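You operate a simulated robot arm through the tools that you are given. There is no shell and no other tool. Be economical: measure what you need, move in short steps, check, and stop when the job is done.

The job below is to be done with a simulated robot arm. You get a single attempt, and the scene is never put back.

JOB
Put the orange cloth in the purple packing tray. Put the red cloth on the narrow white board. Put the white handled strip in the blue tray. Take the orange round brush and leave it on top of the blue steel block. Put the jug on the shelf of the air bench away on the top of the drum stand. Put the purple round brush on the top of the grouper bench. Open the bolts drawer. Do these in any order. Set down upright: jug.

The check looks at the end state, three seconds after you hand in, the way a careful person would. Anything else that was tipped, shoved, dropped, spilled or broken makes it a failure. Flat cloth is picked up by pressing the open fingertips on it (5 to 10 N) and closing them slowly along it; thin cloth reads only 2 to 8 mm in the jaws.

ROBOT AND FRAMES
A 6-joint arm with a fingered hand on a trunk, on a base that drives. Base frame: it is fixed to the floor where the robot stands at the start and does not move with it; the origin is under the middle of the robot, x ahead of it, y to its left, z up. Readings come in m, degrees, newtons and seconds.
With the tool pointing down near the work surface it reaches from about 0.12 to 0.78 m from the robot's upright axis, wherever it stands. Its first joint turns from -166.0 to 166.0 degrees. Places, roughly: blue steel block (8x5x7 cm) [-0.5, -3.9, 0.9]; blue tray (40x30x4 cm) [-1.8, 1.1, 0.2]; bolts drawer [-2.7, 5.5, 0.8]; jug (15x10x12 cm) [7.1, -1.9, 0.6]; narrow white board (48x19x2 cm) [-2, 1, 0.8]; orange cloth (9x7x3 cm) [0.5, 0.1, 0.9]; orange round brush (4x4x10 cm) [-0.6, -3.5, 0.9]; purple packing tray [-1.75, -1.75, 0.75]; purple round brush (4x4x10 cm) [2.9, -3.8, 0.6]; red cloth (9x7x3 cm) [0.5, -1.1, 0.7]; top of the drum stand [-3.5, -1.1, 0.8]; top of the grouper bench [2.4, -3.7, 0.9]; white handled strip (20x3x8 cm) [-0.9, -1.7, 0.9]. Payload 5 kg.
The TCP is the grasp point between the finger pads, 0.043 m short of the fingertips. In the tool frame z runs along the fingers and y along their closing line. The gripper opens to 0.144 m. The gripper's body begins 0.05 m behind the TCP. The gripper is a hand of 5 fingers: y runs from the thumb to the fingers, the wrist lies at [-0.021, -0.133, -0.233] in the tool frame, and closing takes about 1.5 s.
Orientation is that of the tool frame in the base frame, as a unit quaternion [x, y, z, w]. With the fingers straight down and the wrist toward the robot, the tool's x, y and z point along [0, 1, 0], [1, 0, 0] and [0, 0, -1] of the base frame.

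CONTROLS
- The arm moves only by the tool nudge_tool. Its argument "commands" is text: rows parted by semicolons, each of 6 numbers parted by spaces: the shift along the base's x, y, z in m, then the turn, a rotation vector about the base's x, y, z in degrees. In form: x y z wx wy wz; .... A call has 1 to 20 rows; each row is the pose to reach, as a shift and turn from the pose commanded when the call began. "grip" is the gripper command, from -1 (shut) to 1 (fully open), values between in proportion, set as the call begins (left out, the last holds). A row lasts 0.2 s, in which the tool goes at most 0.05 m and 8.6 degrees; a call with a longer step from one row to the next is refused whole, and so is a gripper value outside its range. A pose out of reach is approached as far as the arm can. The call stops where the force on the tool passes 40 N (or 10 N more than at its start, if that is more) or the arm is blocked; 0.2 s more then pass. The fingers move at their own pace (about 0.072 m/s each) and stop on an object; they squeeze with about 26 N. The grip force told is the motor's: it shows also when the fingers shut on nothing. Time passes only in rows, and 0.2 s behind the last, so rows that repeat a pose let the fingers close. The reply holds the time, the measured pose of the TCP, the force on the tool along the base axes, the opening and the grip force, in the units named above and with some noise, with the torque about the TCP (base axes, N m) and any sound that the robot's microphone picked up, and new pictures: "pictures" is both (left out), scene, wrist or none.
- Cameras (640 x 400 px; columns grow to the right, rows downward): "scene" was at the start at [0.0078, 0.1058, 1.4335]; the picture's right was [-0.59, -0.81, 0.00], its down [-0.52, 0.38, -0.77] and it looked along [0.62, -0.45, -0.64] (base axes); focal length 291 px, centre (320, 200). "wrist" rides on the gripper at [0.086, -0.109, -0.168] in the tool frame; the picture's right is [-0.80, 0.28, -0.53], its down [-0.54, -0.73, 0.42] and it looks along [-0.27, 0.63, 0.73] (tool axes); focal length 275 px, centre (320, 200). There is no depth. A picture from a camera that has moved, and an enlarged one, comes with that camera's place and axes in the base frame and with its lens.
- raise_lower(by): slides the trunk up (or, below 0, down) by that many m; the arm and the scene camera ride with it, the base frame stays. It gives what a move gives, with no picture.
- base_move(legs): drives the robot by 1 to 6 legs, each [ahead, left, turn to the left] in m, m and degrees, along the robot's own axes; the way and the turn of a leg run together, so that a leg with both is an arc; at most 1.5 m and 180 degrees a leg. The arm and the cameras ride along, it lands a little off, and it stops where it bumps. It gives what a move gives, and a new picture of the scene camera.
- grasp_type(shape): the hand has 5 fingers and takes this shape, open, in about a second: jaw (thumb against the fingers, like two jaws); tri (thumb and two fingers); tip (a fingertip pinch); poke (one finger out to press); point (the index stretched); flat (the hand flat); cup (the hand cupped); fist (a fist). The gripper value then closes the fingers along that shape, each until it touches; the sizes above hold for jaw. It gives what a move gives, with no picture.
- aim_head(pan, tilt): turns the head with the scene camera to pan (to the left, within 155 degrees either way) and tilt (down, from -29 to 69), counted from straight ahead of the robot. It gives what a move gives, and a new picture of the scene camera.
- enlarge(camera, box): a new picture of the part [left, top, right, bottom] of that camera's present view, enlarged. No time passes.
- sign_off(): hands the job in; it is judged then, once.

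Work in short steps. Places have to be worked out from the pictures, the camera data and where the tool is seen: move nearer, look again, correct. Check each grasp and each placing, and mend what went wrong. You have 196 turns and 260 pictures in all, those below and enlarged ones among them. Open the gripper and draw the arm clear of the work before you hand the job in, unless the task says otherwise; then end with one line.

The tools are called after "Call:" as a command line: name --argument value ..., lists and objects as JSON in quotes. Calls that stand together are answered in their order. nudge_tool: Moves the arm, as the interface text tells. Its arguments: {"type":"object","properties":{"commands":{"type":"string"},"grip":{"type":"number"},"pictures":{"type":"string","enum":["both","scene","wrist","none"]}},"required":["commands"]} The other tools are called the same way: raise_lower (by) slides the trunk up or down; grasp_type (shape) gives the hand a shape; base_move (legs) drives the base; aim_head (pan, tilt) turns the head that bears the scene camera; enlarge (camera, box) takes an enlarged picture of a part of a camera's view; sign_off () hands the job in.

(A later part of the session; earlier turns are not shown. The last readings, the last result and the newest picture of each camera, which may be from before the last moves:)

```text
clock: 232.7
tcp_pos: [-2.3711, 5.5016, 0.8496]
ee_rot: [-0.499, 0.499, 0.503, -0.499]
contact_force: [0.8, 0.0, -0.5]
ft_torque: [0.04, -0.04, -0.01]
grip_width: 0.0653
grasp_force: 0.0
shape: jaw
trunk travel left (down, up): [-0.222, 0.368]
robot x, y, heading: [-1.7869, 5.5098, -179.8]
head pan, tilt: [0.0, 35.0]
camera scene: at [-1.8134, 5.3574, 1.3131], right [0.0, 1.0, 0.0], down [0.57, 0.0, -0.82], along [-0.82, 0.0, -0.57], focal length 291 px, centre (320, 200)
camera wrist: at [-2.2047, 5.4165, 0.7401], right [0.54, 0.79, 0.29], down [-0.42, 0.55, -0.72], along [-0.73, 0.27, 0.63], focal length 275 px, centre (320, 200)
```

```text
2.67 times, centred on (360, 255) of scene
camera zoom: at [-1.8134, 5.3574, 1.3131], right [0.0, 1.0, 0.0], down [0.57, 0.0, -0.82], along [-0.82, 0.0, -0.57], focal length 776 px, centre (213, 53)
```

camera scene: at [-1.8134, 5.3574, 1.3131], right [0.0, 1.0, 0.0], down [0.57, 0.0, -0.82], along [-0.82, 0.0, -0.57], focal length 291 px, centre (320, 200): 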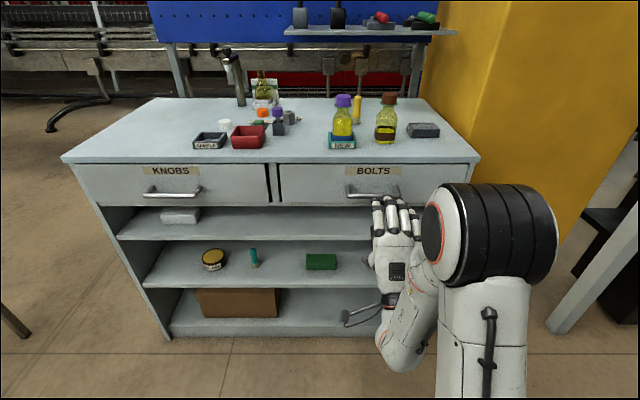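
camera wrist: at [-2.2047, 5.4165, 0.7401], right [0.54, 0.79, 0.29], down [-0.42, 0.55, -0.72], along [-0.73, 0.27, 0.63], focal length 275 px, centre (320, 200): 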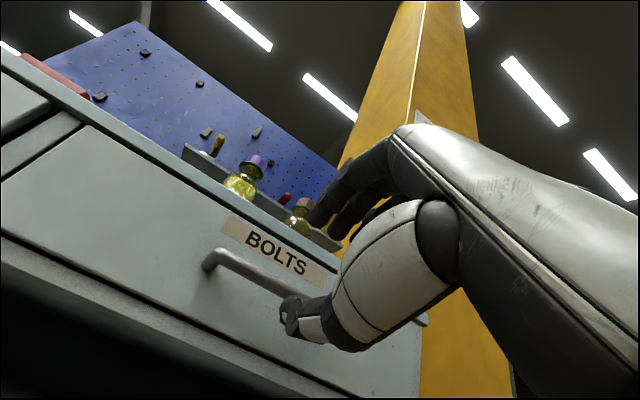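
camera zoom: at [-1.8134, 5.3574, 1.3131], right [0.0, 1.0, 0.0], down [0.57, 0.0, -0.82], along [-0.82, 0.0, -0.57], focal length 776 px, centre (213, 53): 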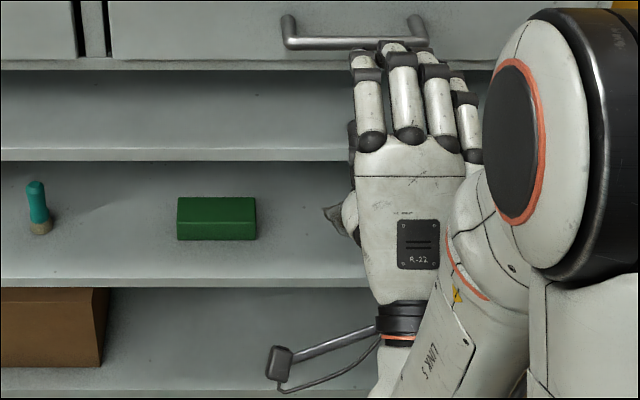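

Using the bar's left end in both views, the bar is at x −2.508, z 0.844, y 5.437–5.585. I advance the arm in steps toward TCP x −2.485.

Call:
nudge_tool --commands "-0.04 0.006 -0.005 0 0 0;-0.07 0.008 -0.005 0 0 0;-0.09 0.008 -0.005 0 0 0;-0.1 0.008 -0.005 0 0 0;-0.11 0.008 -0.005 0 0 0"

Call:
enlarge --camera "scene" --box '[280, 150, 460, 260]'

```text
clock: 233.9
tcp_pos: [-2.4821, 5.5104, 0.8425]
ee_rot: [-0.5, 0.498, 0.502, -0.5]
contact_force: [-0.1, -0.6, -0.4]
ft_torque: [-0.02, -0.01, 0.03]
grip_width: 0.0651
grasp_force: 0.1
shape: jaw
trunk travel left (down, up): [-0.222, 0.368]
robot x, y, heading: [-1.7871, 5.5153, -179.9]
head pan, tilt: [0.0, 35.0]
camera scene: at [-1.8133, 5.3574, 1.3131], right [0.0, 1.0, 0.0], down [0.57, 0.0, -0.82], along [-0.82, 0.0, -0.57], focal length 291 px, centre (320, 200)
camera wrist: at [-2.3156, 5.4245, 0.7341], right [0.54, 0.79, 0.29], down [-0.42, 0.55, -0.72], along [-0.73, 0.27, 0.63], focal length 275 px, centre (320, 200)
```

scene: 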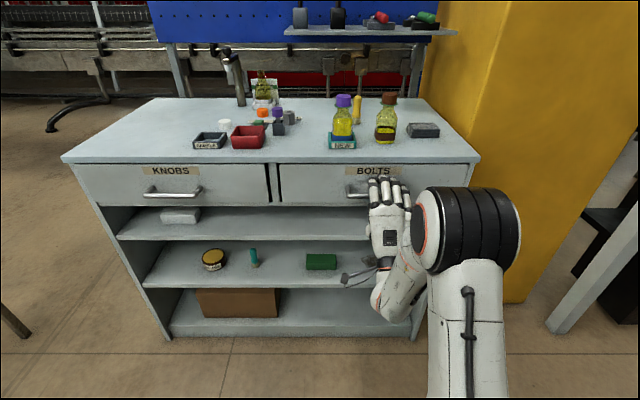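
wrist: 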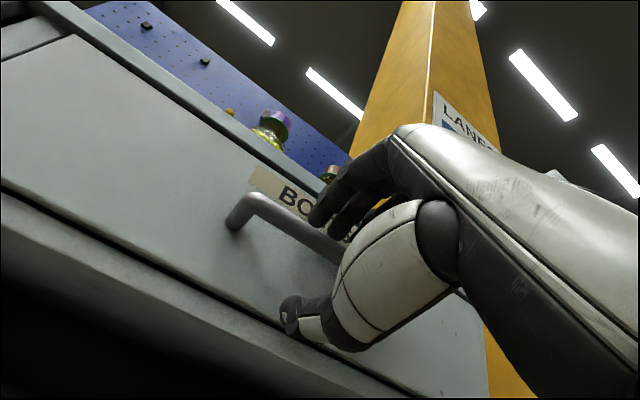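

```text
3.56 times, centred on (370, 205) of scene
camera zoom: at [-1.8133, 5.3574, 1.3131], right [0.0, 1.0, 0.0], down [0.57, 0.0, -0.82], along [-0.82, 0.0, -0.57], focal length 1035 px, centre (142, 182)
```

zoom: 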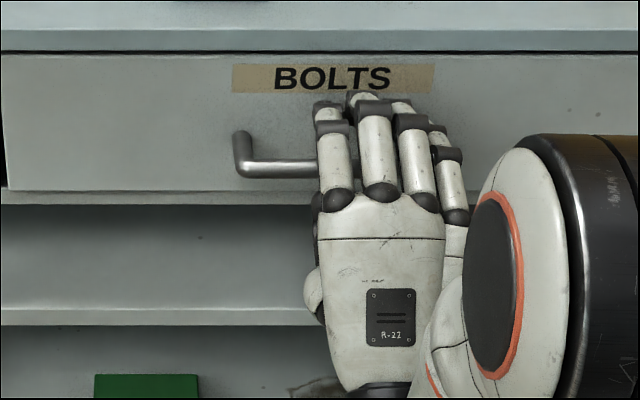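

Fingers are above the bar and the thumb below it. I close on the bar.

Call:
nudge_tool --commands "0 0 0 0 0 0;0 0 0 0 0 0;0 0 0 0 0 0;0 0 0 0 0 0;0 0 0 0 0 0;0 0 0 0 0 0" --grip -1 --pictures "wrist"

```text
clock: 235.3
tcp_pos: [-2.4813, 5.5099, 0.8436]
ee_rot: [-0.5, 0.498, 0.501, -0.5]
contact_force: [-2.3, -0.1, 0.7]
ft_torque: [0.19, 0.01, -0.02]
grip_width: 0.0
grasp_force: 25.8
shape: jaw
trunk travel left (down, up): [-0.222, 0.368]
robot x, y, heading: [-1.7816, 5.5133, -179.9]
head pan, tilt: [0.0, 35.0]
camera wrist: at [-2.3155, 5.4245, 0.7342], right [0.54, 0.79, 0.29], down [-0.42, 0.55, -0.72], along [-0.73, 0.27, 0.63], focal length 275 px, centre (320, 200)
```

wrist: 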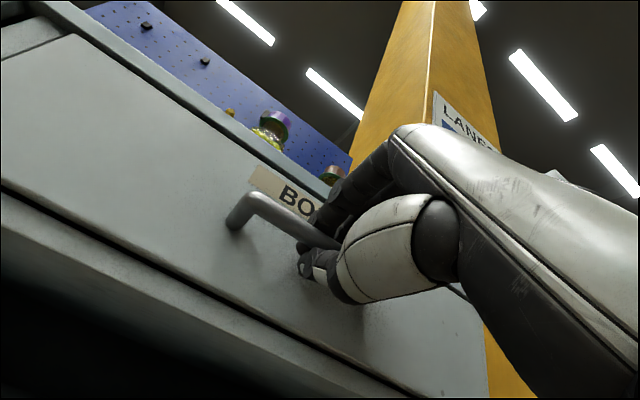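

Some force shows on the tool; I pull back a little with the arm to see whether the drawer follows.

Call:
nudge_tool --commands "0.02 0 0 0 0 0;0.04 0 0 0 0 0;0.06 0 0 0 0 0"

```text
clock: 236.1
tcp_pos: [-2.4205, 5.5104, 0.8426]
ee_rot: [-0.5, 0.5, 0.502, -0.499]
contact_force: [0.5, -1.4, -5.7]
ft_torque: [0.15, -0.07, -0.02]
grip_width: 0.0
grasp_force: 26.0
shape: jaw
trunk travel left (down, up): [-0.222, 0.368]
robot x, y, heading: [-1.787, 5.5143, -179.9]
head pan, tilt: [0.0, 35.0]
camera scene: at [-1.8139, 5.3573, 1.3129], right [0.0, 1.0, 0.0], down [0.57, 0.0, -0.82], along [-0.82, 0.0, -0.57], focal length 291 px, centre (320, 200)
camera wrist: at [-2.2545, 5.4249, 0.7351], right [0.53, 0.8, 0.29], down [-0.42, 0.55, -0.72], along [-0.73, 0.26, 0.63], focal length 275 px, centre (320, 200)
```

scene: 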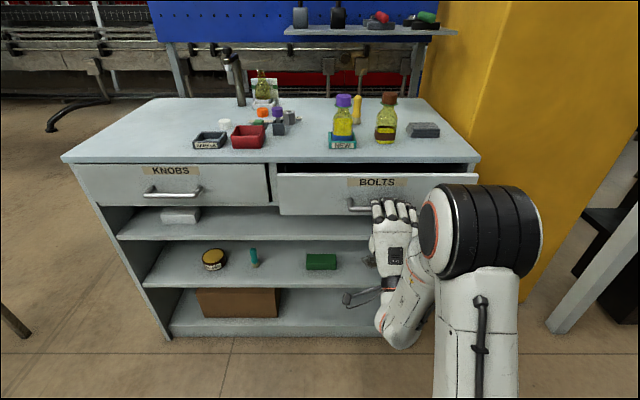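
wrist: 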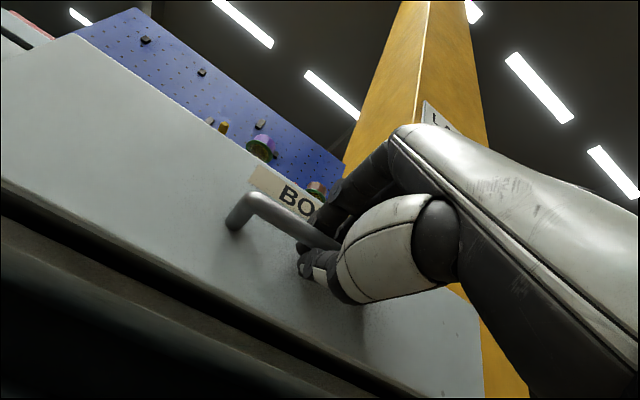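

The drawer is following. I keep pulling with the arm under force guard.

Call:
nudge_tool --commands "0.02 0 0 0 0 0;0.04 0 0 0 0 0;0.06 0 0 0 0 0;0.08 0 0 0 0 0;0.1 0 0 0 0 0;0.12 0 0 0 0 0" --pictures "scene"

```text
clock: 237.5
tcp_pos: [-2.3623, 5.5105, 0.8511]
ee_rot: [0.503, -0.499, -0.5, 0.498]
contact_force: [1.1, -9.4, -34.9]
ft_torque: [0.13, -0.5, 0.23]
grip_width: 0.0
grasp_force: 26.2
shape: jaw
out of reach, approached as far as the arm can: row 3, 4, 5, 6
trunk travel left (down, up): [-0.222, 0.368]
robot x, y, heading: [-1.784, 5.5123, -180.0]
head pan, tilt: [0.0, 35.0]
camera scene: at [-1.8153, 5.3566, 1.3127], right [0.0, 1.0, 0.0], down [0.57, 0.0, -0.82], along [-0.82, 0.0, -0.57], focal length 291 px, centre (320, 200)
```

scene: 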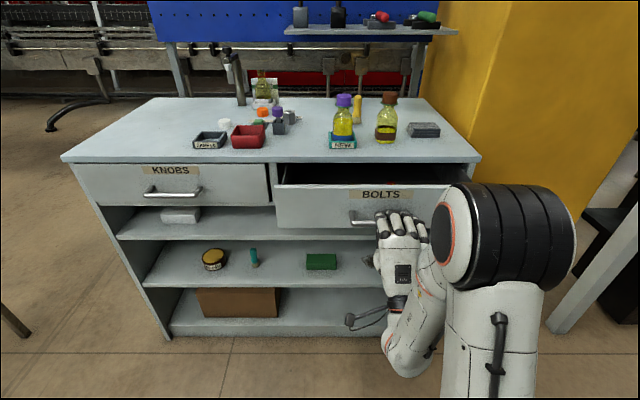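

The arm is at its near limit and pressing vertically. I relax that and pull the rest by driving the base back.

Call:
nudge_tool --commands "-0.03 0 0 0 0 0;-0.06 0 -0.002 0 0 0" --pictures "none"

Call:
base_move --legs '[[-0.12, 0, 0]]'

```text
clock: 238.1
tcp_pos: [-2.4216, 5.5115, 0.8505]
ee_rot: [-0.5, 0.499, 0.502, -0.499]
contact_force: [-1.5, -5.9, -23.4]
ft_torque: [0.24, -0.34, 0.17]
grip_width: 0.0
grasp_force: 26.2
shape: jaw
trunk travel left (down, up): [-0.222, 0.368]
robot x, y, heading: [-1.7862, 5.5126, -180.1]
head pan, tilt: [0.0, 35.0]
```

```text
clock: 239.3
tcp_pos: [-2.3004, 5.5114, 0.8496]
ee_rot: [-0.501, 0.498, 0.502, -0.499]
contact_force: [-0.9, -5.4, -21.9]
ft_torque: [0.24, -0.32, 0.12]
grip_width: 0.0
grasp_force: 25.9
shape: jaw
trunk travel left (down, up): [-0.222, 0.368]
robot x, y, heading: [-1.66, 5.5083, 180.1]
head pan, tilt: [0.0, 35.0]
camera scene: at [-1.6934, 5.357, 1.3129], right [0.0, 1.0, 0.0], down [0.57, 0.0, -0.82], along [-0.82, 0.0, -0.57], focal length 291 px, centre (320, 200)
```

scene: 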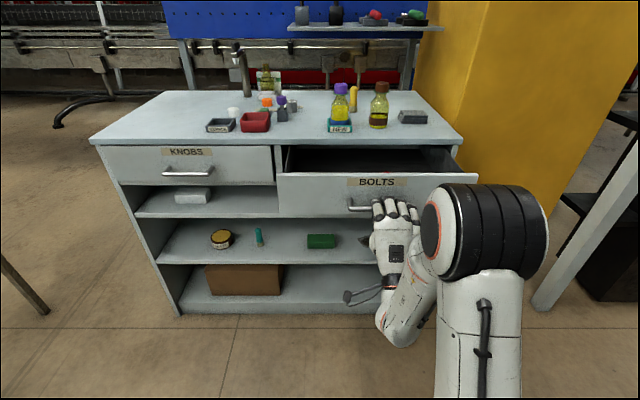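

Open by about 0.18 m. I take out the upward load and pull a bit more.

Call:
nudge_tool --commands "0 0 -0.007 0 0 0;0 0 -0.007 0 0 0" --pictures "none"

Call:
base_move --legs '[[-0.08, 0, 0]]'

```text
clock: 239.9
tcp_pos: [-2.299, 5.5111, 0.8451]
ee_rot: [-0.5, 0.497, 0.503, -0.5]
contact_force: [-1.8, -1.8, 4.9]
ft_torque: [0.35, 0.07, -0.03]
grip_width: 0.0001
grasp_force: 26.1
shape: jaw
trunk travel left (down, up): [-0.222, 0.368]
robot x, y, heading: [-1.6618, 5.5145, 180.0]
head pan, tilt: [0.0, 35.0]
```

```text
clock: 241.0
tcp_pos: [-2.2197, 5.5115, 0.8439]
ee_rot: [-0.5, 0.499, 0.502, -0.499]
contact_force: [-1.1, -2.9, 4.0]
ft_torque: [0.3, 0.01, 0.04]
grip_width: 0.0
grasp_force: 26.2
shape: jaw
trunk travel left (down, up): [-0.222, 0.368]
robot x, y, heading: [-1.5811, 5.5089, 180.1]
head pan, tilt: [0.0, 35.0]
camera scene: at [-1.6126, 5.3571, 1.313], right [0.0, 1.0, 0.0], down [0.57, 0.0, -0.82], along [-0.82, 0.0, -0.57], focal length 291 px, centre (320, 200)
```

scene: 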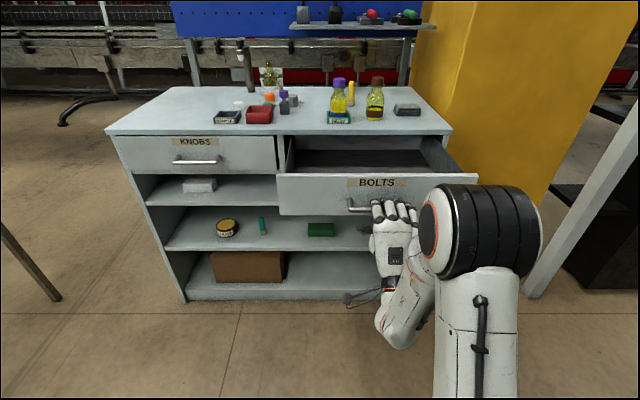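

The drawer is about 0.26 m open. I open the fingers and back away straight.

Call:
nudge_tool --commands "0 0 0 0 0 0;0 0 0 0 0 0;0 0 0 0 0 0;0 0 0 0 0 0;0 0 0 0 0 0" --grip 0.1 --pictures "wrist"

Call:
base_move --legs '[[-0.45, 0, 0]]'

```text
clock: 242.2
tcp_pos: [-2.2202, 5.5105, 0.8442]
ee_rot: [-0.5, 0.498, 0.503, -0.499]
contact_force: [-0.4, 0.0, -1.1]
ft_torque: [0.01, -0.02, 0.03]
grip_width: 0.0785
grasp_force: 0.1
shape: jaw
trunk travel left (down, up): [-0.222, 0.368]
robot x, y, heading: [-1.5841, 5.5088, 179.9]
head pan, tilt: [0.0, 35.0]
camera wrist: at [-2.0539, 5.4258, 0.7352], right [0.54, 0.79, 0.29], down [-0.42, 0.55, -0.72], along [-0.73, 0.27, 0.63], focal length 275 px, centre (320, 200)
```

wrist: 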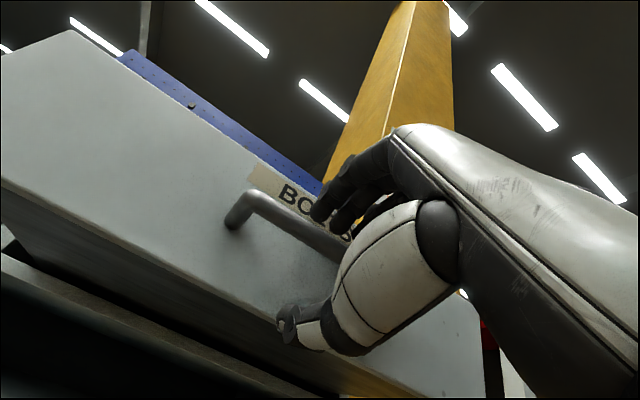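

```text
clock: 244.9
tcp_pos: [-1.7698, 5.5087, 0.8441]
ee_rot: [0.501, -0.497, -0.501, 0.501]
contact_force: [-0.4, 0.8, 0.5]
ft_torque: [0.01, 0.03, 0.03]
grip_width: 0.0787
grasp_force: 0.0
shape: jaw
trunk travel left (down, up): [-0.222, 0.368]
robot x, y, heading: [-1.1306, 5.5148, -180.0]
head pan, tilt: [0.0, 35.0]
camera scene: at [-1.1621, 5.3582, 1.3131], right [0.0, 1.0, 0.0], down [0.57, 0.0, -0.82], along [-0.82, 0.0, -0.57], focal length 291 px, centre (320, 200)
```

scene: 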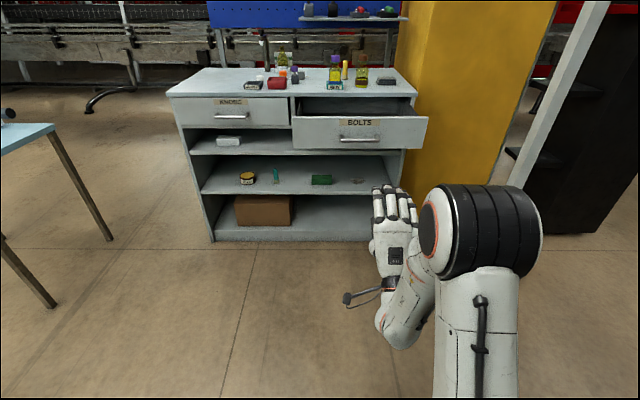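

The BOLTS drawer is clearly open. I raise the trunk and bring the hand back to pointing down.

Call:
raise_lower --by 0.22

Call:
nudge_tool --commands "0 0 0 0 -8.5 0;0 0 0 0 -17 0;0 0 0 0 -25.5 0;0.01 0 0.01 0 -34 0;0.03 0 0.02 0 -42.5 0;0.05 0 0.03 0 -51 0;0.07 0 0.04 0 -59.5 0;0.1 0 0.05 0 -68 0;0.12 0 0.05 0 -76.5 0;0.14 0 0.05 0 -85 0;0.15 0 0.05 0 -90 0;0.17 0 0.05 0 -90 0" --pictures "none"

Call:
base_move --legs '[[0, 0, 90], [1.5, -0.1, 0], [1.33, 0, 0], [0, -1.5, 0], [0, -0.4, 0], [1.5, 0, 0]]'

```text
clock: 247.2
tcp_pos: [-1.7702, 5.5083, 1.0635]
ee_rot: [0.501, -0.497, -0.501, 0.5]
contact_force: [0.1, 0.2, 0.6]
ft_torque: [0.0, -0.02, -0.01]
grip_width: 0.079
grasp_force: 0.1
shape: jaw
trunk travel left (down, up): [-0.442, 0.148]
robot x, y, heading: [-1.1304, 5.5127, -179.5]
head pan, tilt: [0.0, 35.0]
```

```text
clock: 250.0
tcp_pos: [-1.6372, 5.4998, 1.1185]
ee_rot: [0.812, -0.573, -0.073, 0.084]
contact_force: [0.9, 0.1, -0.2]
ft_torque: [-0.05, 0.04, 0.0]
grip_width: 0.0794
grasp_force: 0.0
shape: jaw
out of reach, approached as far as the arm can: row 7, 8, 9, 10, 11, 12
trunk travel left (down, up): [-0.442, 0.148]
robot x, y, heading: [-1.1301, 5.5176, -179.7]
head pan, tilt: [0.0, 35.0]
stopped in row 12: the arm was blocked; the commanded pose is now the measured one
```

```text
refused: leg 2 is longer than a leg can be; nothing moved
```

The hand ended partly turned. I correct the remaining tilt with the hand slightly further out.

Call:
nudge_tool --commands "-0.03 0 0 0 0 0;-0.06 0 0 0.3 -4.2 -6.5;-0.06 0 0 0.6 -8.4 -13;-0.06 0 0 0.9 -12.7 -19.4;-0.06 0 0 0.9 -12.7 -19.4" --pictures "scene"

```text
clock: 251.2
tcp_pos: [-1.6973, 5.5019, 1.1163]
ee_rot: [0.748, -0.663, -0.025, 0.032]
contact_force: [0.5, 0.4, 0.5]
ft_torque: [0.01, -0.03, 0.01]
grip_width: 0.0795
grasp_force: 0.1
shape: jaw
out of reach, approached as far as the arm can: row 3, 4, 5
trunk travel left (down, up): [-0.442, 0.148]
robot x, y, heading: [-1.136, 5.5114, -179.8]
head pan, tilt: [0.0, 35.0]
camera scene: at [-1.1618, 5.3583, 1.5331], right [-0.01, 1.0, 0.0], down [0.57, 0.0, -0.82], along [-0.82, 0.0, -0.57], focal length 291 px, centre (320, 200)
```

scene: 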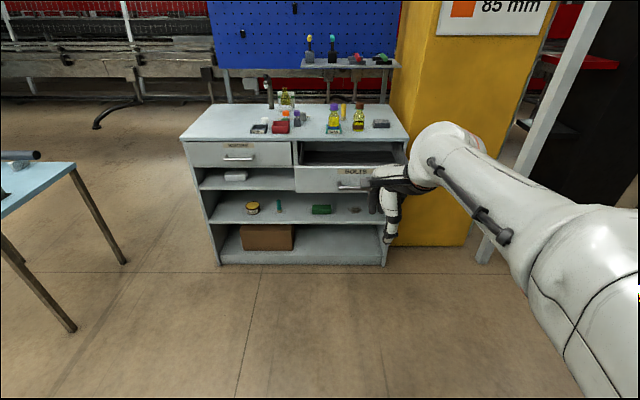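

Call:
nudge_tool --commands "0 0 -0.03 0 0 0;0 0 -0.06 0 0 0;0 0 -0.09 0 0 0" --pictures "none"

```text
clock: 252.0
tcp_pos: [-1.699, 5.5021, 1.0267]
ee_rot: [0.748, -0.663, -0.025, 0.032]
contact_force: [0.4, -0.1, -0.9]
ft_torque: [0.02, 0.0, 0.03]
grip_width: 0.0791
grasp_force: 0.0
shape: jaw
trunk travel left (down, up): [-0.442, 0.148]
robot x, y, heading: [-1.1314, 5.5117, -180.1]
head pan, tilt: [0.0, 35.0]
```

Call:
nudge_tool --commands "0 0 0 0.3 -2.3 -3.4;0 0 0 0.6 -4.6 -6.9;0 0 0 0.6 -4.6 -6.9" --pictures "none"

Call:
base_move --legs '[[0, 0, 90], [1.4, -0.1, 0], [1.42, 0, 0], [0, -1.5, 0], [0, -0.4, 0], [1.5, 0, 0]]'

```text
clock: 252.8
tcp_pos: [-1.6982, 5.5029, 1.0258]
ee_rot: [0.73, -0.683, -0.011, 0.019]
contact_force: [-0.1, 0.0, -0.5]
ft_torque: [0.02, 0.0, 0.01]
grip_width: 0.0794
grasp_force: 0.0
shape: jaw
out of reach, approached as far as the arm can: row 2, 3
trunk travel left (down, up): [-0.442, 0.148]
robot x, y, heading: [-1.1321, 5.5137, -179.6]
head pan, tilt: [0.0, 35.0]
```

```text
clock: 286.6
tcp_pos: [-3.2549, 0.6514, 1.0257]
ee_rot: [1.0, 0.005, 0.004, 0.021]
contact_force: [-0.1, -0.4, -0.2]
ft_torque: [-0.02, -0.03, 0.0]
grip_width: 0.0792
grasp_force: 0.1
shape: jaw
trunk travel left (down, up): [-0.442, 0.148]
robot x, y, heading: [-3.2324, 1.2131, -93.0]
head pan, tilt: [0.0, 35.0]
camera scene: at [-3.0803, 1.1786, 1.5331], right [-1.0, 0.05, 0.0], down [0.03, 0.57, -0.82], along [-0.04, -0.82, -0.57], focal length 291 px, centre (320, 200)
```

scene: 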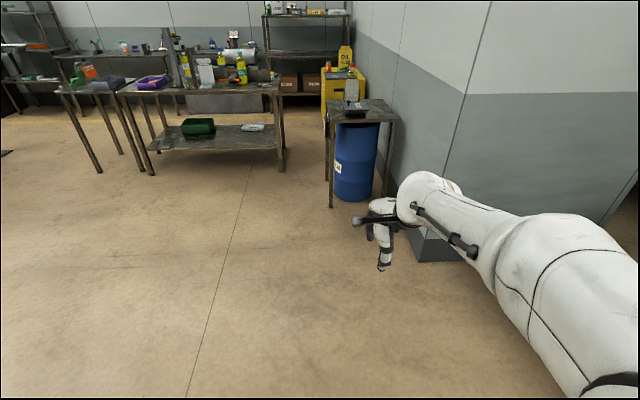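

The view is clear ahead with the drum stand at right. I continue: south a bit, then east, then south to the wall benches.

Call:
base_move --legs '[[1.2, 0, 3], [0, 1.5, 0], [0, 1.4, 0], [1.5, 0, 0], [0.7, 0, 0]]'

Call:
aim_head --pan 0 --tilt 25

```text
clock: 316.6
tcp_pos: [-0.4028, -2.7556, 1.0252]
ee_rot: [0.999, 0.024, 0.005, 0.021]
contact_force: [0.2, -0.7, 0.1]
ft_torque: [0.03, 0.0, 0.0]
grip_width: 0.0792
grasp_force: 0.1
shape: jaw
trunk travel left (down, up): [-0.442, 0.148]
robot x, y, heading: [-0.4067, -2.1948, -91.0]
head pan, tilt: [0.0, 35.0]
camera scene: at [-0.2492, -2.2201, 1.5331], right [-1.0, 0.01, 0.0], down [0.01, 0.57, -0.82], along [-0.01, -0.82, -0.57], focal length 291 px, centre (320, 200)
```

scene: 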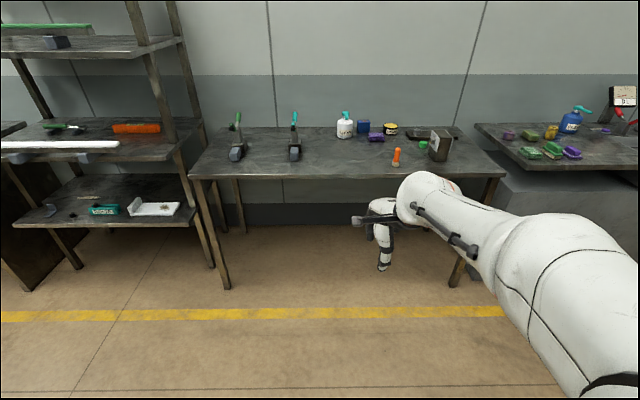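

```text
clock: 317.3
tcp_pos: [-0.4024, -2.7552, 1.0263]
ee_rot: [0.999, 0.024, 0.005, 0.021]
contact_force: [-0.1, -0.9, 0.2]
ft_torque: [0.02, -0.03, 0.01]
grip_width: 0.0792
grasp_force: 0.1
shape: jaw
trunk travel left (down, up): [-0.442, 0.148]
robot x, y, heading: [-0.403, -2.1833, -90.6]
head pan, tilt: [0.0, 25.0]
camera scene: at [-0.2492, -2.2241, 1.5488], right [-1.0, 0.01, 0.0], down [0.01, 0.42, -0.91], along [-0.01, -0.91, -0.42], focal length 291 px, centre (320, 200)
```

scene: 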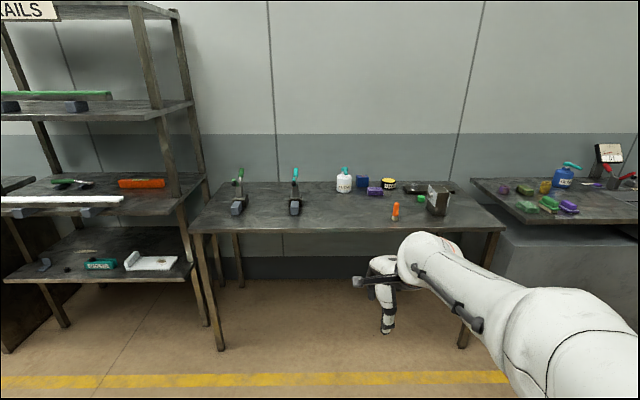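

Call:
enlarge --camera "scene" --box '[310, 150, 470, 250]'

```text
4.00 times, centred on (390, 200) of scene
camera zoom: at [-0.2492, -2.2241, 1.5488], right [-1.0, 0.01, 0.0], down [0.01, 0.42, -0.91], along [-0.01, -0.91, -0.42], focal length 1164 px, centre (40, 200)
```

zoom: 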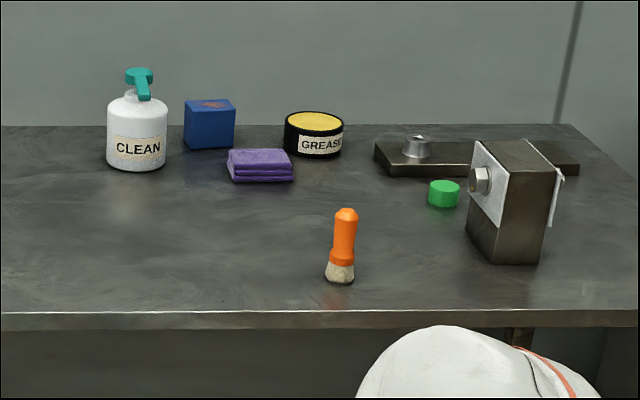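

The orange brush stands at about [-0.64, -3.52] and the blue block at [-0.52, -3.86]. I raise the hand, fix its small tilt, and drive closer.

Call:
nudge_tool --commands "0 0 0.03 1 0.3 -1.4;0 0 0.06 2.4 0.6 -2.75;0 0 0.09 2.4 0.6 -2.75" --grip 0.5 --pictures "none"

Call:
base_move --legs '[[0.65, -0.18, 0.8]]'

Call:
aim_head --pan 0 --tilt 40

```text
clock: 318.1
tcp_pos: [-0.4434, -2.7537, 1.0853]
ee_rot: [1.0, 0.012, 0.007, 0.006]
contact_force: [1.0, -0.7, -0.6]
ft_torque: [0.02, -0.03, 0.0]
grip_width: 0.1079
grasp_force: 0.1
shape: jaw
out of reach, approached as far as the arm can: row 1, 2, 3
trunk travel left (down, up): [-0.442, 0.148]
robot x, y, heading: [-0.4051, -2.1896, -90.8]
head pan, tilt: [0.0, 25.0]
```

```text
clock: 321.8
tcp_pos: [-0.6256, -3.3987, 1.0853]
ee_rot: [1.0, 0.018, 0.007, 0.007]
contact_force: [-0.6, 0.4, -0.2]
ft_torque: [-0.01, 0.0, -0.01]
grip_width: 0.1078
grasp_force: 0.1
shape: jaw
trunk travel left (down, up): [-0.442, 0.148]
robot x, y, heading: [-0.5926, -2.8359, -90.3]
head pan, tilt: [0.0, 25.0]
camera scene: at [-0.4365, -2.8655, 1.5488], right [-1.0, 0.0, 0.0], down [0.0, 0.42, -0.91], along [0.0, -0.91, -0.42], focal length 291 px, centre (320, 200)
```

scene: 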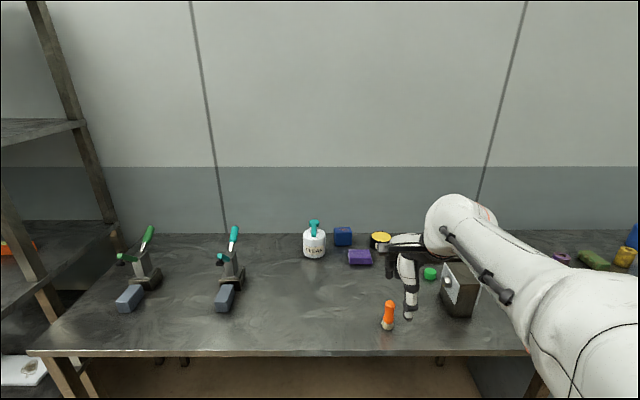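

```text
clock: 322.6
tcp_pos: [-0.6255, -3.3982, 1.085]
ee_rot: [1.0, 0.017, 0.007, 0.007]
contact_force: [-0.1, -0.2, -0.6]
ft_torque: [-0.05, 0.05, 0.03]
grip_width: 0.1079
grasp_force: 0.1
shape: jaw
trunk travel left (down, up): [-0.442, 0.148]
robot x, y, heading: [-0.5914, -2.8333, -90.2]
head pan, tilt: [0.0, 40.0]
camera scene: at [-0.4364, -2.8584, 1.5256], right [-1.0, 0.0, 0.0], down [0.0, 0.64, -0.77], along [0.0, -0.77, -0.64], focal length 291 px, centre (320, 200)
```

scene: 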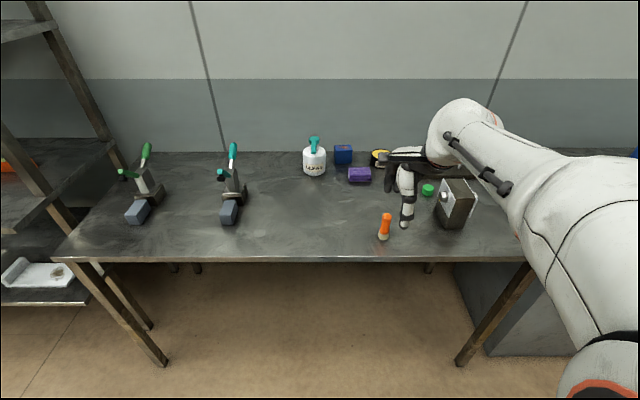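

Brush centre triangulates to [-0.626, -3.47, 0.913]. I move over it and check with the wrist view.

Call:
nudge_tool --commands "0 -0.04 0 0 0 0;0 -0.072 0 0 0 0;0 -0.072 -0.03 0 0 0"

```text
clock: 323.4
tcp_pos: [-0.6245, -3.4716, 1.0539]
ee_rot: [1.0, 0.018, 0.007, 0.007]
contact_force: [-0.4, -0.1, 0.0]
ft_torque: [0.0, -0.03, -0.02]
grip_width: 0.1077
grasp_force: 0.0
shape: jaw
out of reach, approached as far as the arm can: row 2
trunk travel left (down, up): [-0.442, 0.148]
robot x, y, heading: [-0.588, -2.8322, -90.0]
head pan, tilt: [0.0, 40.0]
camera scene: at [-0.4365, -2.8585, 1.5256], right [-1.0, 0.0, 0.0], down [0.0, 0.64, -0.77], along [0.0, -0.77, -0.64], focal length 291 px, centre (320, 200)
camera wrist: at [-0.5454, -3.3576, 1.2225], right [-0.79, -0.3, 0.53], down [-0.56, 0.7, -0.44], along [-0.23, -0.65, -0.73], focal length 275 px, centre (320, 200)
```

scene: 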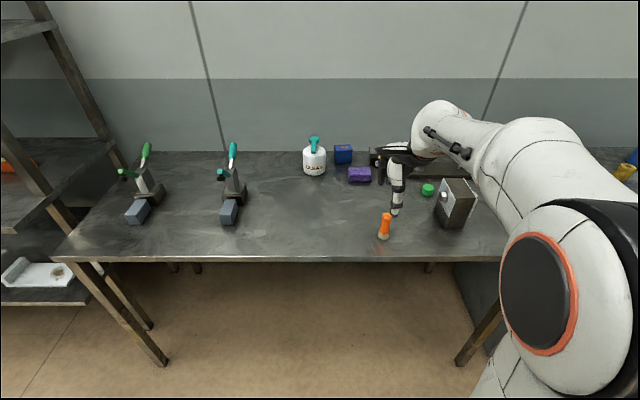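
wrist: 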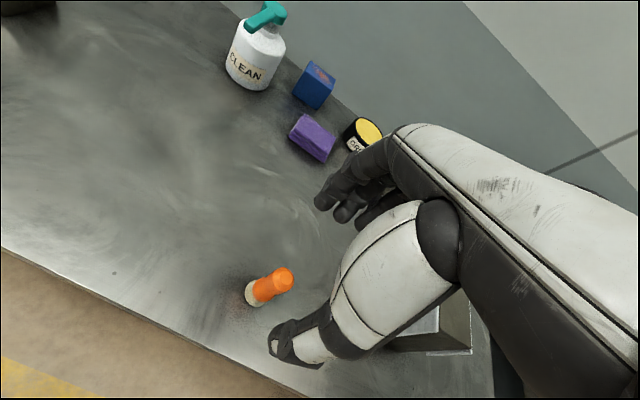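

Wrist view confirms the brush upright at [-0.628, -3.474], table z 0.863. I descend around it.

Call:
nudge_tool --commands "-0.004 -0.002 -0.03 0 0 0;-0.004 -0.002 -0.06 0 0 0;-0.004 -0.002 -0.09 0 0 0;-0.004 -0.002 -0.112 0 0 0"

```text
clock: 324.4
tcp_pos: [-0.6295, -3.4713, 0.9425]
ee_rot: [1.0, 0.018, 0.007, 0.007]
contact_force: [-0.7, -0.7, 0.8]
ft_torque: [0.01, 0.0, 0.01]
grip_width: 0.1078
grasp_force: 0.2
shape: jaw
trunk travel left (down, up): [-0.442, 0.148]
robot x, y, heading: [-0.5902, -2.836, -90.1]
head pan, tilt: [0.0, 40.0]
camera scene: at [-0.4365, -2.8585, 1.5255], right [-1.0, 0.0, 0.0], down [0.0, 0.64, -0.77], along [0.0, -0.77, -0.64], focal length 291 px, centre (320, 200)
camera wrist: at [-0.5505, -3.3573, 1.1101], right [-0.79, -0.31, 0.53], down [-0.56, 0.7, -0.44], along [-0.23, -0.65, -0.73], focal length 275 px, centre (320, 200)
```

scene: 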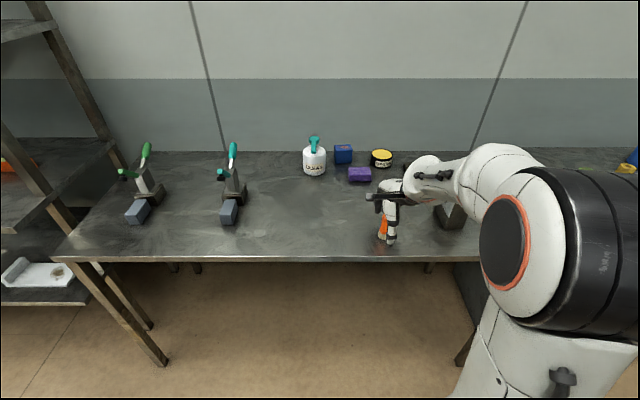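
wrist: 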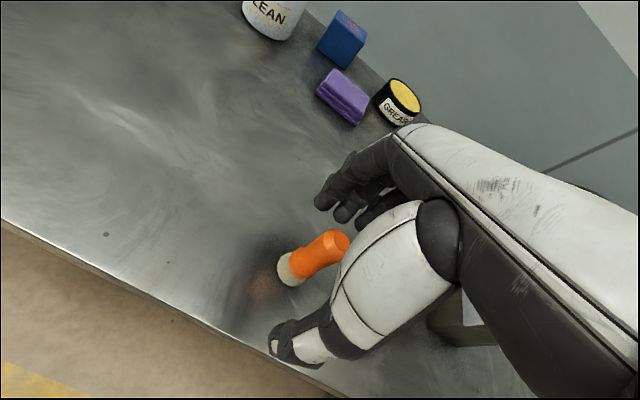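

Brush is between thumb and fingers. I close.

Call:
nudge_tool --commands "0.005 0 0 0 0 0;0.005 0 0 0 0 0;0.005 0 0 0 0 0;0.005 0 0 0 0 0;0.005 0 0 0 0 0;0.005 0 0 0 0 0" --grip -1 --pictures "wrist"

Call:
nudge_tool --commands "0 0 0.03 0 0 0;0 0 0.07 0 0 0;0 0 0.11 0 0 0;0 0 0.14 0 0 0"

```text
clock: 325.8
tcp_pos: [-0.6248, -3.4715, 0.9427]
ee_rot: [1.0, 0.019, 0.007, 0.006]
contact_force: [0.4, 0.2, 0.0]
ft_torque: [0.06, 0.0, -0.01]
grip_width: 0.0141
grasp_force: 25.6
shape: jaw
trunk travel left (down, up): [-0.442, 0.148]
robot x, y, heading: [-0.5916, -2.8302, -90.2]
head pan, tilt: [0.0, 40.0]
camera wrist: at [-0.5454, -3.3577, 1.1109], right [-0.79, -0.31, 0.53], down [-0.56, 0.7, -0.44], along [-0.23, -0.65, -0.73], focal length 275 px, centre (320, 200)
```

wrist: 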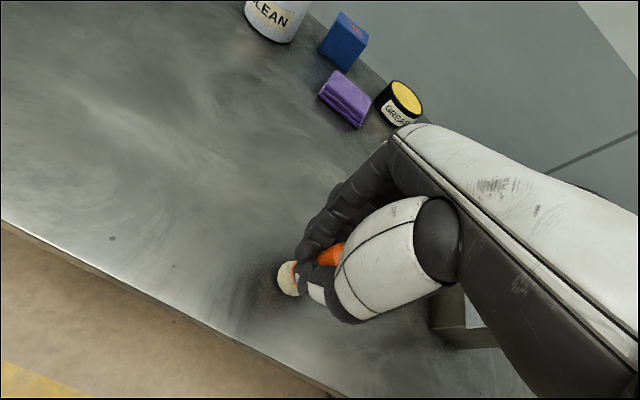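

```text
clock: 326.8
tcp_pos: [-0.6296, -3.4716, 1.0844]
ee_rot: [1.0, 0.023, 0.009, 0.009]
contact_force: [0.6, 0.1, -0.7]
ft_torque: [-0.02, -0.01, -0.01]
grip_width: 0.0142
grasp_force: 26.1
shape: jaw
out of reach, approached as far as the arm can: row 4
trunk travel left (down, up): [-0.442, 0.148]
robot x, y, heading: [-0.5888, -2.8355, -90.1]
head pan, tilt: [0.0, 40.0]
camera scene: at [-0.4365, -2.8583, 1.5255], right [-1.0, 0.0, 0.0], down [0.0, 0.64, -0.77], along [0.0, -0.77, -0.64], focal length 291 px, centre (320, 200)
camera wrist: at [-0.5532, -3.3556, 1.2517], right [-0.79, -0.31, 0.52], down [-0.57, 0.69, -0.45], along [-0.23, -0.65, -0.73], focal length 275 px, centre (320, 200)
```

scene: 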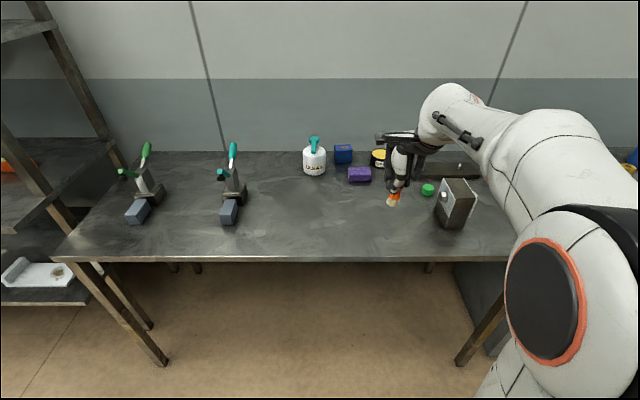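
wrist: 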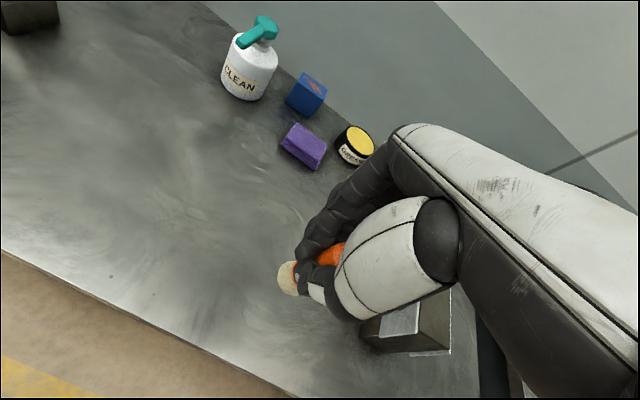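

Brush held upright; bristle bottom is 8 cm under the TCP. Three rays put the block top centre at [-0.529, -3.90, 0.933]. I raise the trunk and drive ahead 0.28.

Call:
raise_lower --by 0.06

Call:
base_move --legs '[[0.28, 0, 0]]'

```text
clock: 327.8
tcp_pos: [-0.6293, -3.472, 1.143]
ee_rot: [1.0, 0.022, 0.009, 0.009]
contact_force: [0.0, 0.1, -0.8]
ft_torque: [0.01, 0.0, 0.0]
grip_width: 0.0139
grasp_force: 26.0
shape: jaw
trunk travel left (down, up): [-0.502, 0.088]
robot x, y, heading: [-0.5911, -2.835, -90.1]
head pan, tilt: [0.0, 40.0]
```

```text
clock: 329.8
tcp_pos: [-0.6319, -3.748, 1.1436]
ee_rot: [1.0, 0.021, 0.01, 0.009]
contact_force: [-0.1, 0.1, -1.2]
ft_torque: [0.02, -0.01, 0.01]
grip_width: 0.0138
grasp_force: 25.8
shape: jaw
trunk travel left (down, up): [-0.502, 0.088]
robot x, y, heading: [-0.5917, -3.1096, -90.0]
head pan, tilt: [0.0, 40.0]
camera scene: at [-0.4374, -3.1363, 1.5855], right [-1.0, 0.0, 0.0], down [0.0, 0.64, -0.77], along [0.0, -0.77, -0.64], focal length 291 px, centre (320, 200)
```

scene: 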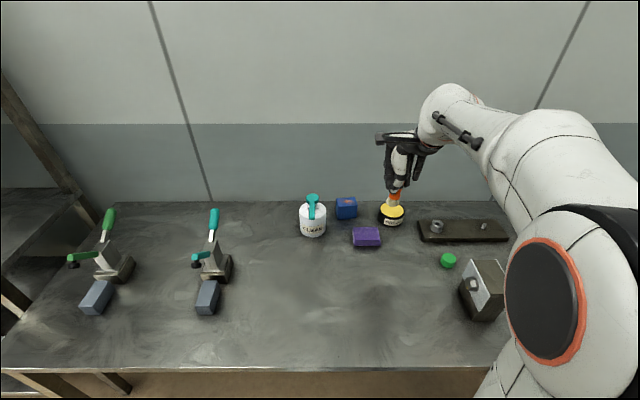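

Block top again at [-0.528, -3.905]. I move the brush above it.

Call:
nudge_tool --commands "0.03 -0.035 0 0 0 0;0.06 -0.07 0 0 0 0;0.085 -0.11 0 0 0 0;0.104 -0.15 -0.02 0 0 0;0.104 -0.152 -0.05 0 0 0"

Call:
enlarge --camera "scene" --box '[270, 130, 430, 260]'

```text
clock: 330.9
tcp_pos: [-0.5997, -3.8392, 1.0831]
ee_rot: [0.999, 0.031, 0.016, 0.017]
contact_force: [-0.9, 1.1, 0.6]
ft_torque: [-0.08, 0.0, -0.03]
grip_width: 0.0141
grasp_force: 26.2
shape: jaw
out of reach, approached as far as the arm can: row 1, 2, 3, 4, 5
trunk travel left (down, up): [-0.502, 0.088]
robot x, y, heading: [-0.5916, -3.1106, -90.3]
head pan, tilt: [0.0, 40.0]
camera scene: at [-0.4372, -3.134, 1.5856], right [-1.0, 0.0, 0.0], down [0.0, 0.64, -0.77], along [0.0, -0.77, -0.64], focal length 291 px, centre (320, 200)
camera wrist: at [-0.527, -3.7205, 1.2493], right [-0.79, -0.32, 0.52], down [-0.57, 0.68, -0.46], along [-0.2, -0.67, -0.72], focal length 275 px, centre (320, 200)
```

scene: 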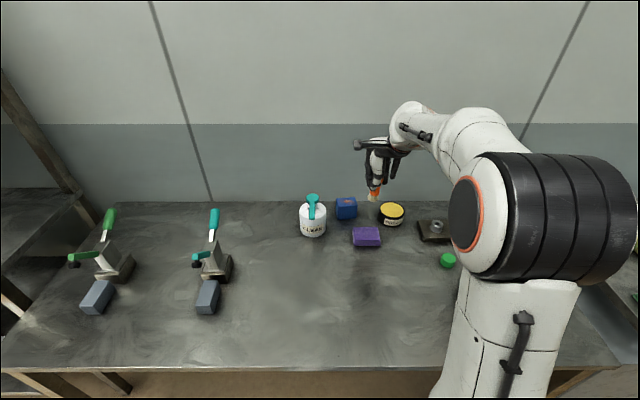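
wrist: 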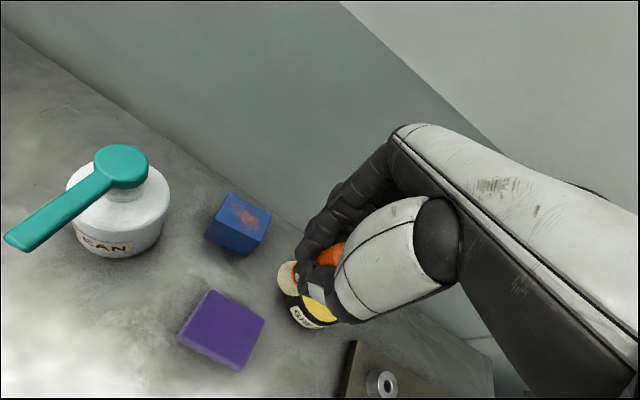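

```text
3.08 times, centred on (350, 195) of scene
camera zoom: at [-0.4372, -3.134, 1.5856], right [-1.0, 0.0, 0.0], down [0.0, 0.64, -0.77], along [0.0, -0.77, -0.64], focal length 896 px, centre (228, 215)
```

zoom: 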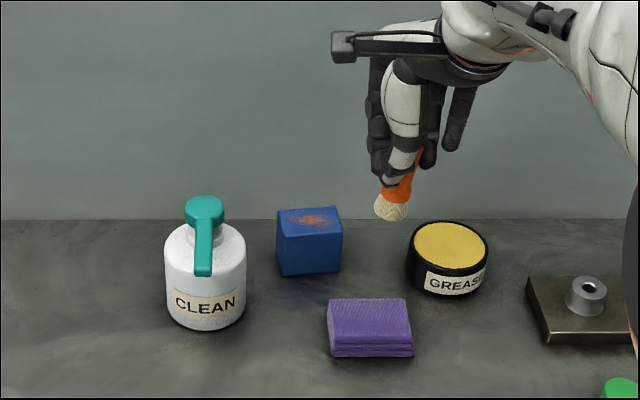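

The arm is at a joint limit here, so I use the base for the remaining 7 cm left and 6 cm ahead.

Call:
base_move --legs '[[0.06, 0.07, 0]]'

Call:
enlarge --camera "scene" --box '[270, 130, 430, 260]'

```text
clock: 332.1
tcp_pos: [-0.5296, -3.9019, 1.0796]
ee_rot: [0.999, 0.03, 0.017, 0.016]
contact_force: [0.1, -0.3, 0.0]
ft_torque: [-0.01, 0.01, 0.01]
grip_width: 0.0141
grasp_force: 25.8
shape: jaw
trunk travel left (down, up): [-0.502, 0.088]
robot x, y, heading: [-0.5213, -3.1726, -90.2]
head pan, tilt: [0.0, 40.0]
camera scene: at [-0.3655, -3.1964, 1.5854], right [-1.0, 0.01, 0.0], down [0.0, 0.64, -0.77], along [0.0, -0.77, -0.64], focal length 291 px, centre (320, 200)
```

scene: 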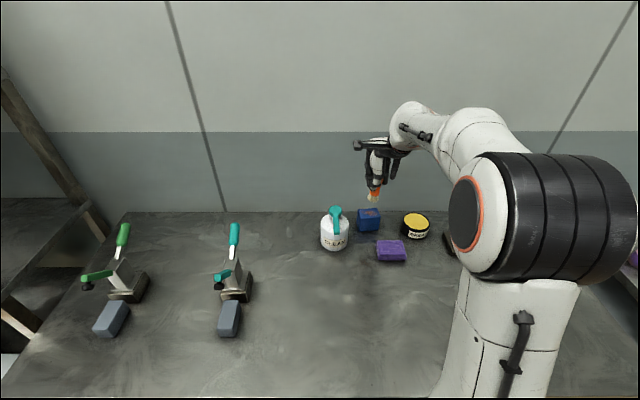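

```text
3.08 times, centred on (350, 195) of scene
camera zoom: at [-0.3655, -3.1964, 1.5854], right [-1.0, 0.01, 0.0], down [0.0, 0.64, -0.77], along [0.0, -0.77, -0.64], focal length 896 px, centre (228, 215)
```

zoom: 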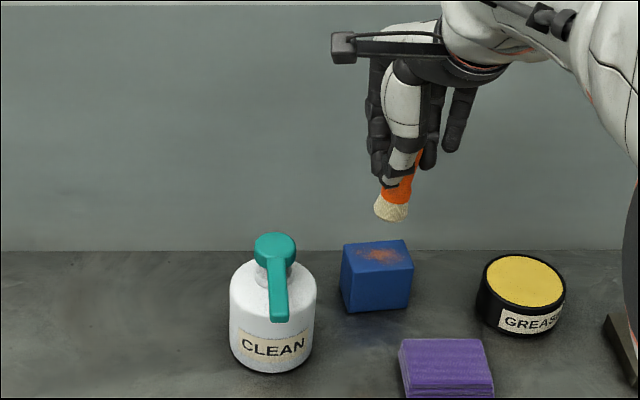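

Bristle bottom is about over the block (off by ~1 cm in y at most). I lower most of the way and check.

Call:
nudge_tool --commands "0.003 -0.006 -0.02 0 0 0;0.003 -0.006 -0.04 0 0 0;0.003 -0.006 -0.05 0 0 0"

Call:
enlarge --camera "scene" --box '[310, 150, 430, 250]'

```text
clock: 332.9
tcp_pos: [-0.5252, -3.9066, 1.031]
ee_rot: [0.999, 0.031, 0.016, 0.015]
contact_force: [-0.6, 0.5, -1.3]
ft_torque: [-0.01, -0.02, 0.02]
grip_width: 0.014
grasp_force: 26.1
shape: jaw
trunk travel left (down, up): [-0.502, 0.088]
robot x, y, heading: [-0.5237, -3.1684, -90.3]
head pan, tilt: [0.0, 40.0]
camera scene: at [-0.3659, -3.1959, 1.5855], right [-1.0, 0.01, 0.0], down [0.0, 0.64, -0.77], along [0.0, -0.77, -0.64], focal length 291 px, centre (320, 200)
camera wrist: at [-0.4523, -3.7876, 1.198], right [-0.79, -0.32, 0.52], down [-0.57, 0.68, -0.46], along [-0.2, -0.66, -0.72], focal length 275 px, centre (320, 200)
```

scene: 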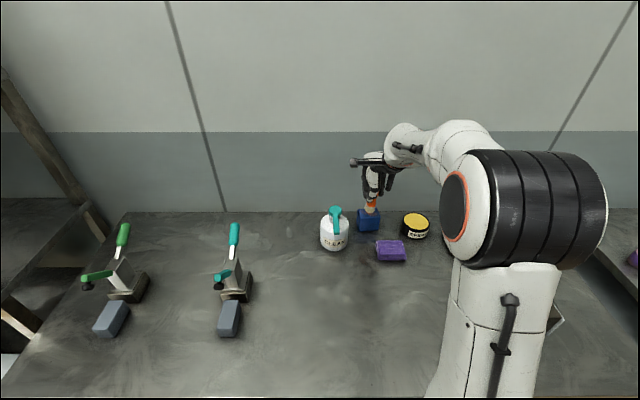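
wrist: 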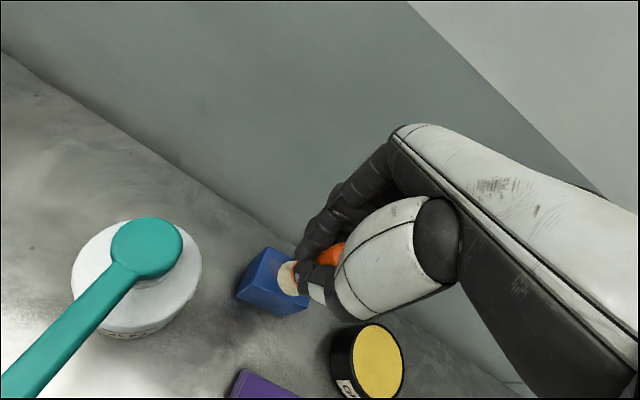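

```text
4.00 times, centred on (370, 200) of scene
camera zoom: at [-0.3659, -3.1959, 1.5855], right [-1.0, 0.01, 0.0], down [0.0, 0.64, -0.77], along [0.0, -0.77, -0.64], focal length 1164 px, centre (120, 200)
```

zoom: 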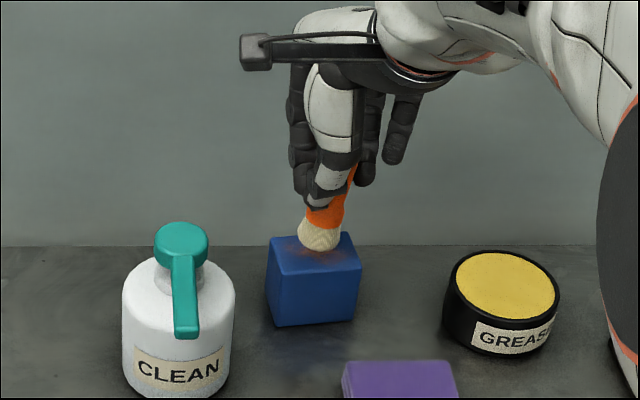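

The bristle footprint lies within the block top. I lower gently to contact.

Call:
nudge_tool --commands "0 -0.002 -0.006 0 0 0;0 -0.002 -0.011 0 0 0;0 -0.002 -0.015 0 0 0;0 -0.002 -0.018 0 0 0;0 -0.002 -0.021 0 0 0" --pictures "wrist"

Call:
enlarge --camera "scene" --box '[310, 150, 430, 250]'

```text
clock: 334.1
tcp_pos: [-0.5247, -3.9091, 1.0093]
ee_rot: [0.999, 0.031, 0.016, 0.014]
contact_force: [-0.1, -0.1, -1.0]
ft_torque: [0.01, 0.02, 0.02]
grip_width: 0.0139
grasp_force: 25.8
shape: jaw
trunk travel left (down, up): [-0.502, 0.088]
robot x, y, heading: [-0.5209, -3.1737, -90.1]
head pan, tilt: [0.0, 40.0]
camera wrist: at [-0.4527, -3.7904, 1.1767], right [-0.8, -0.32, 0.52], down [-0.57, 0.68, -0.46], along [-0.2, -0.66, -0.72], focal length 275 px, centre (320, 200)
```

wrist: 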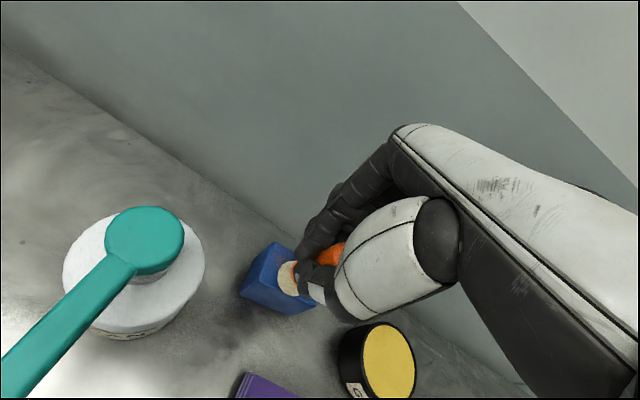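

```text
4.00 times, centred on (370, 200) of scene
camera zoom: at [-0.3659, -3.196, 1.5855], right [-1.0, 0.01, 0.0], down [0.0, 0.64, -0.77], along [0.0, -0.77, -0.64], focal length 1164 px, centre (120, 200)
```

zoom: 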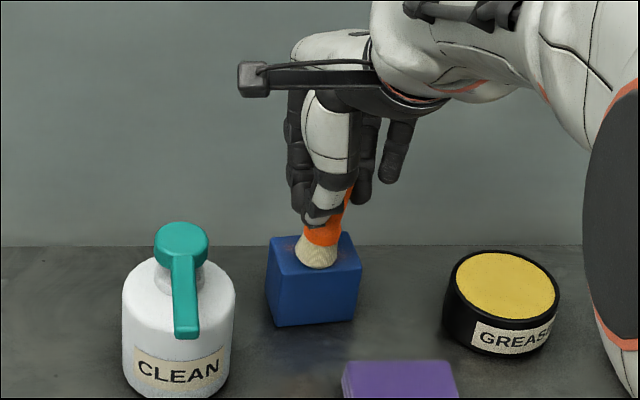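

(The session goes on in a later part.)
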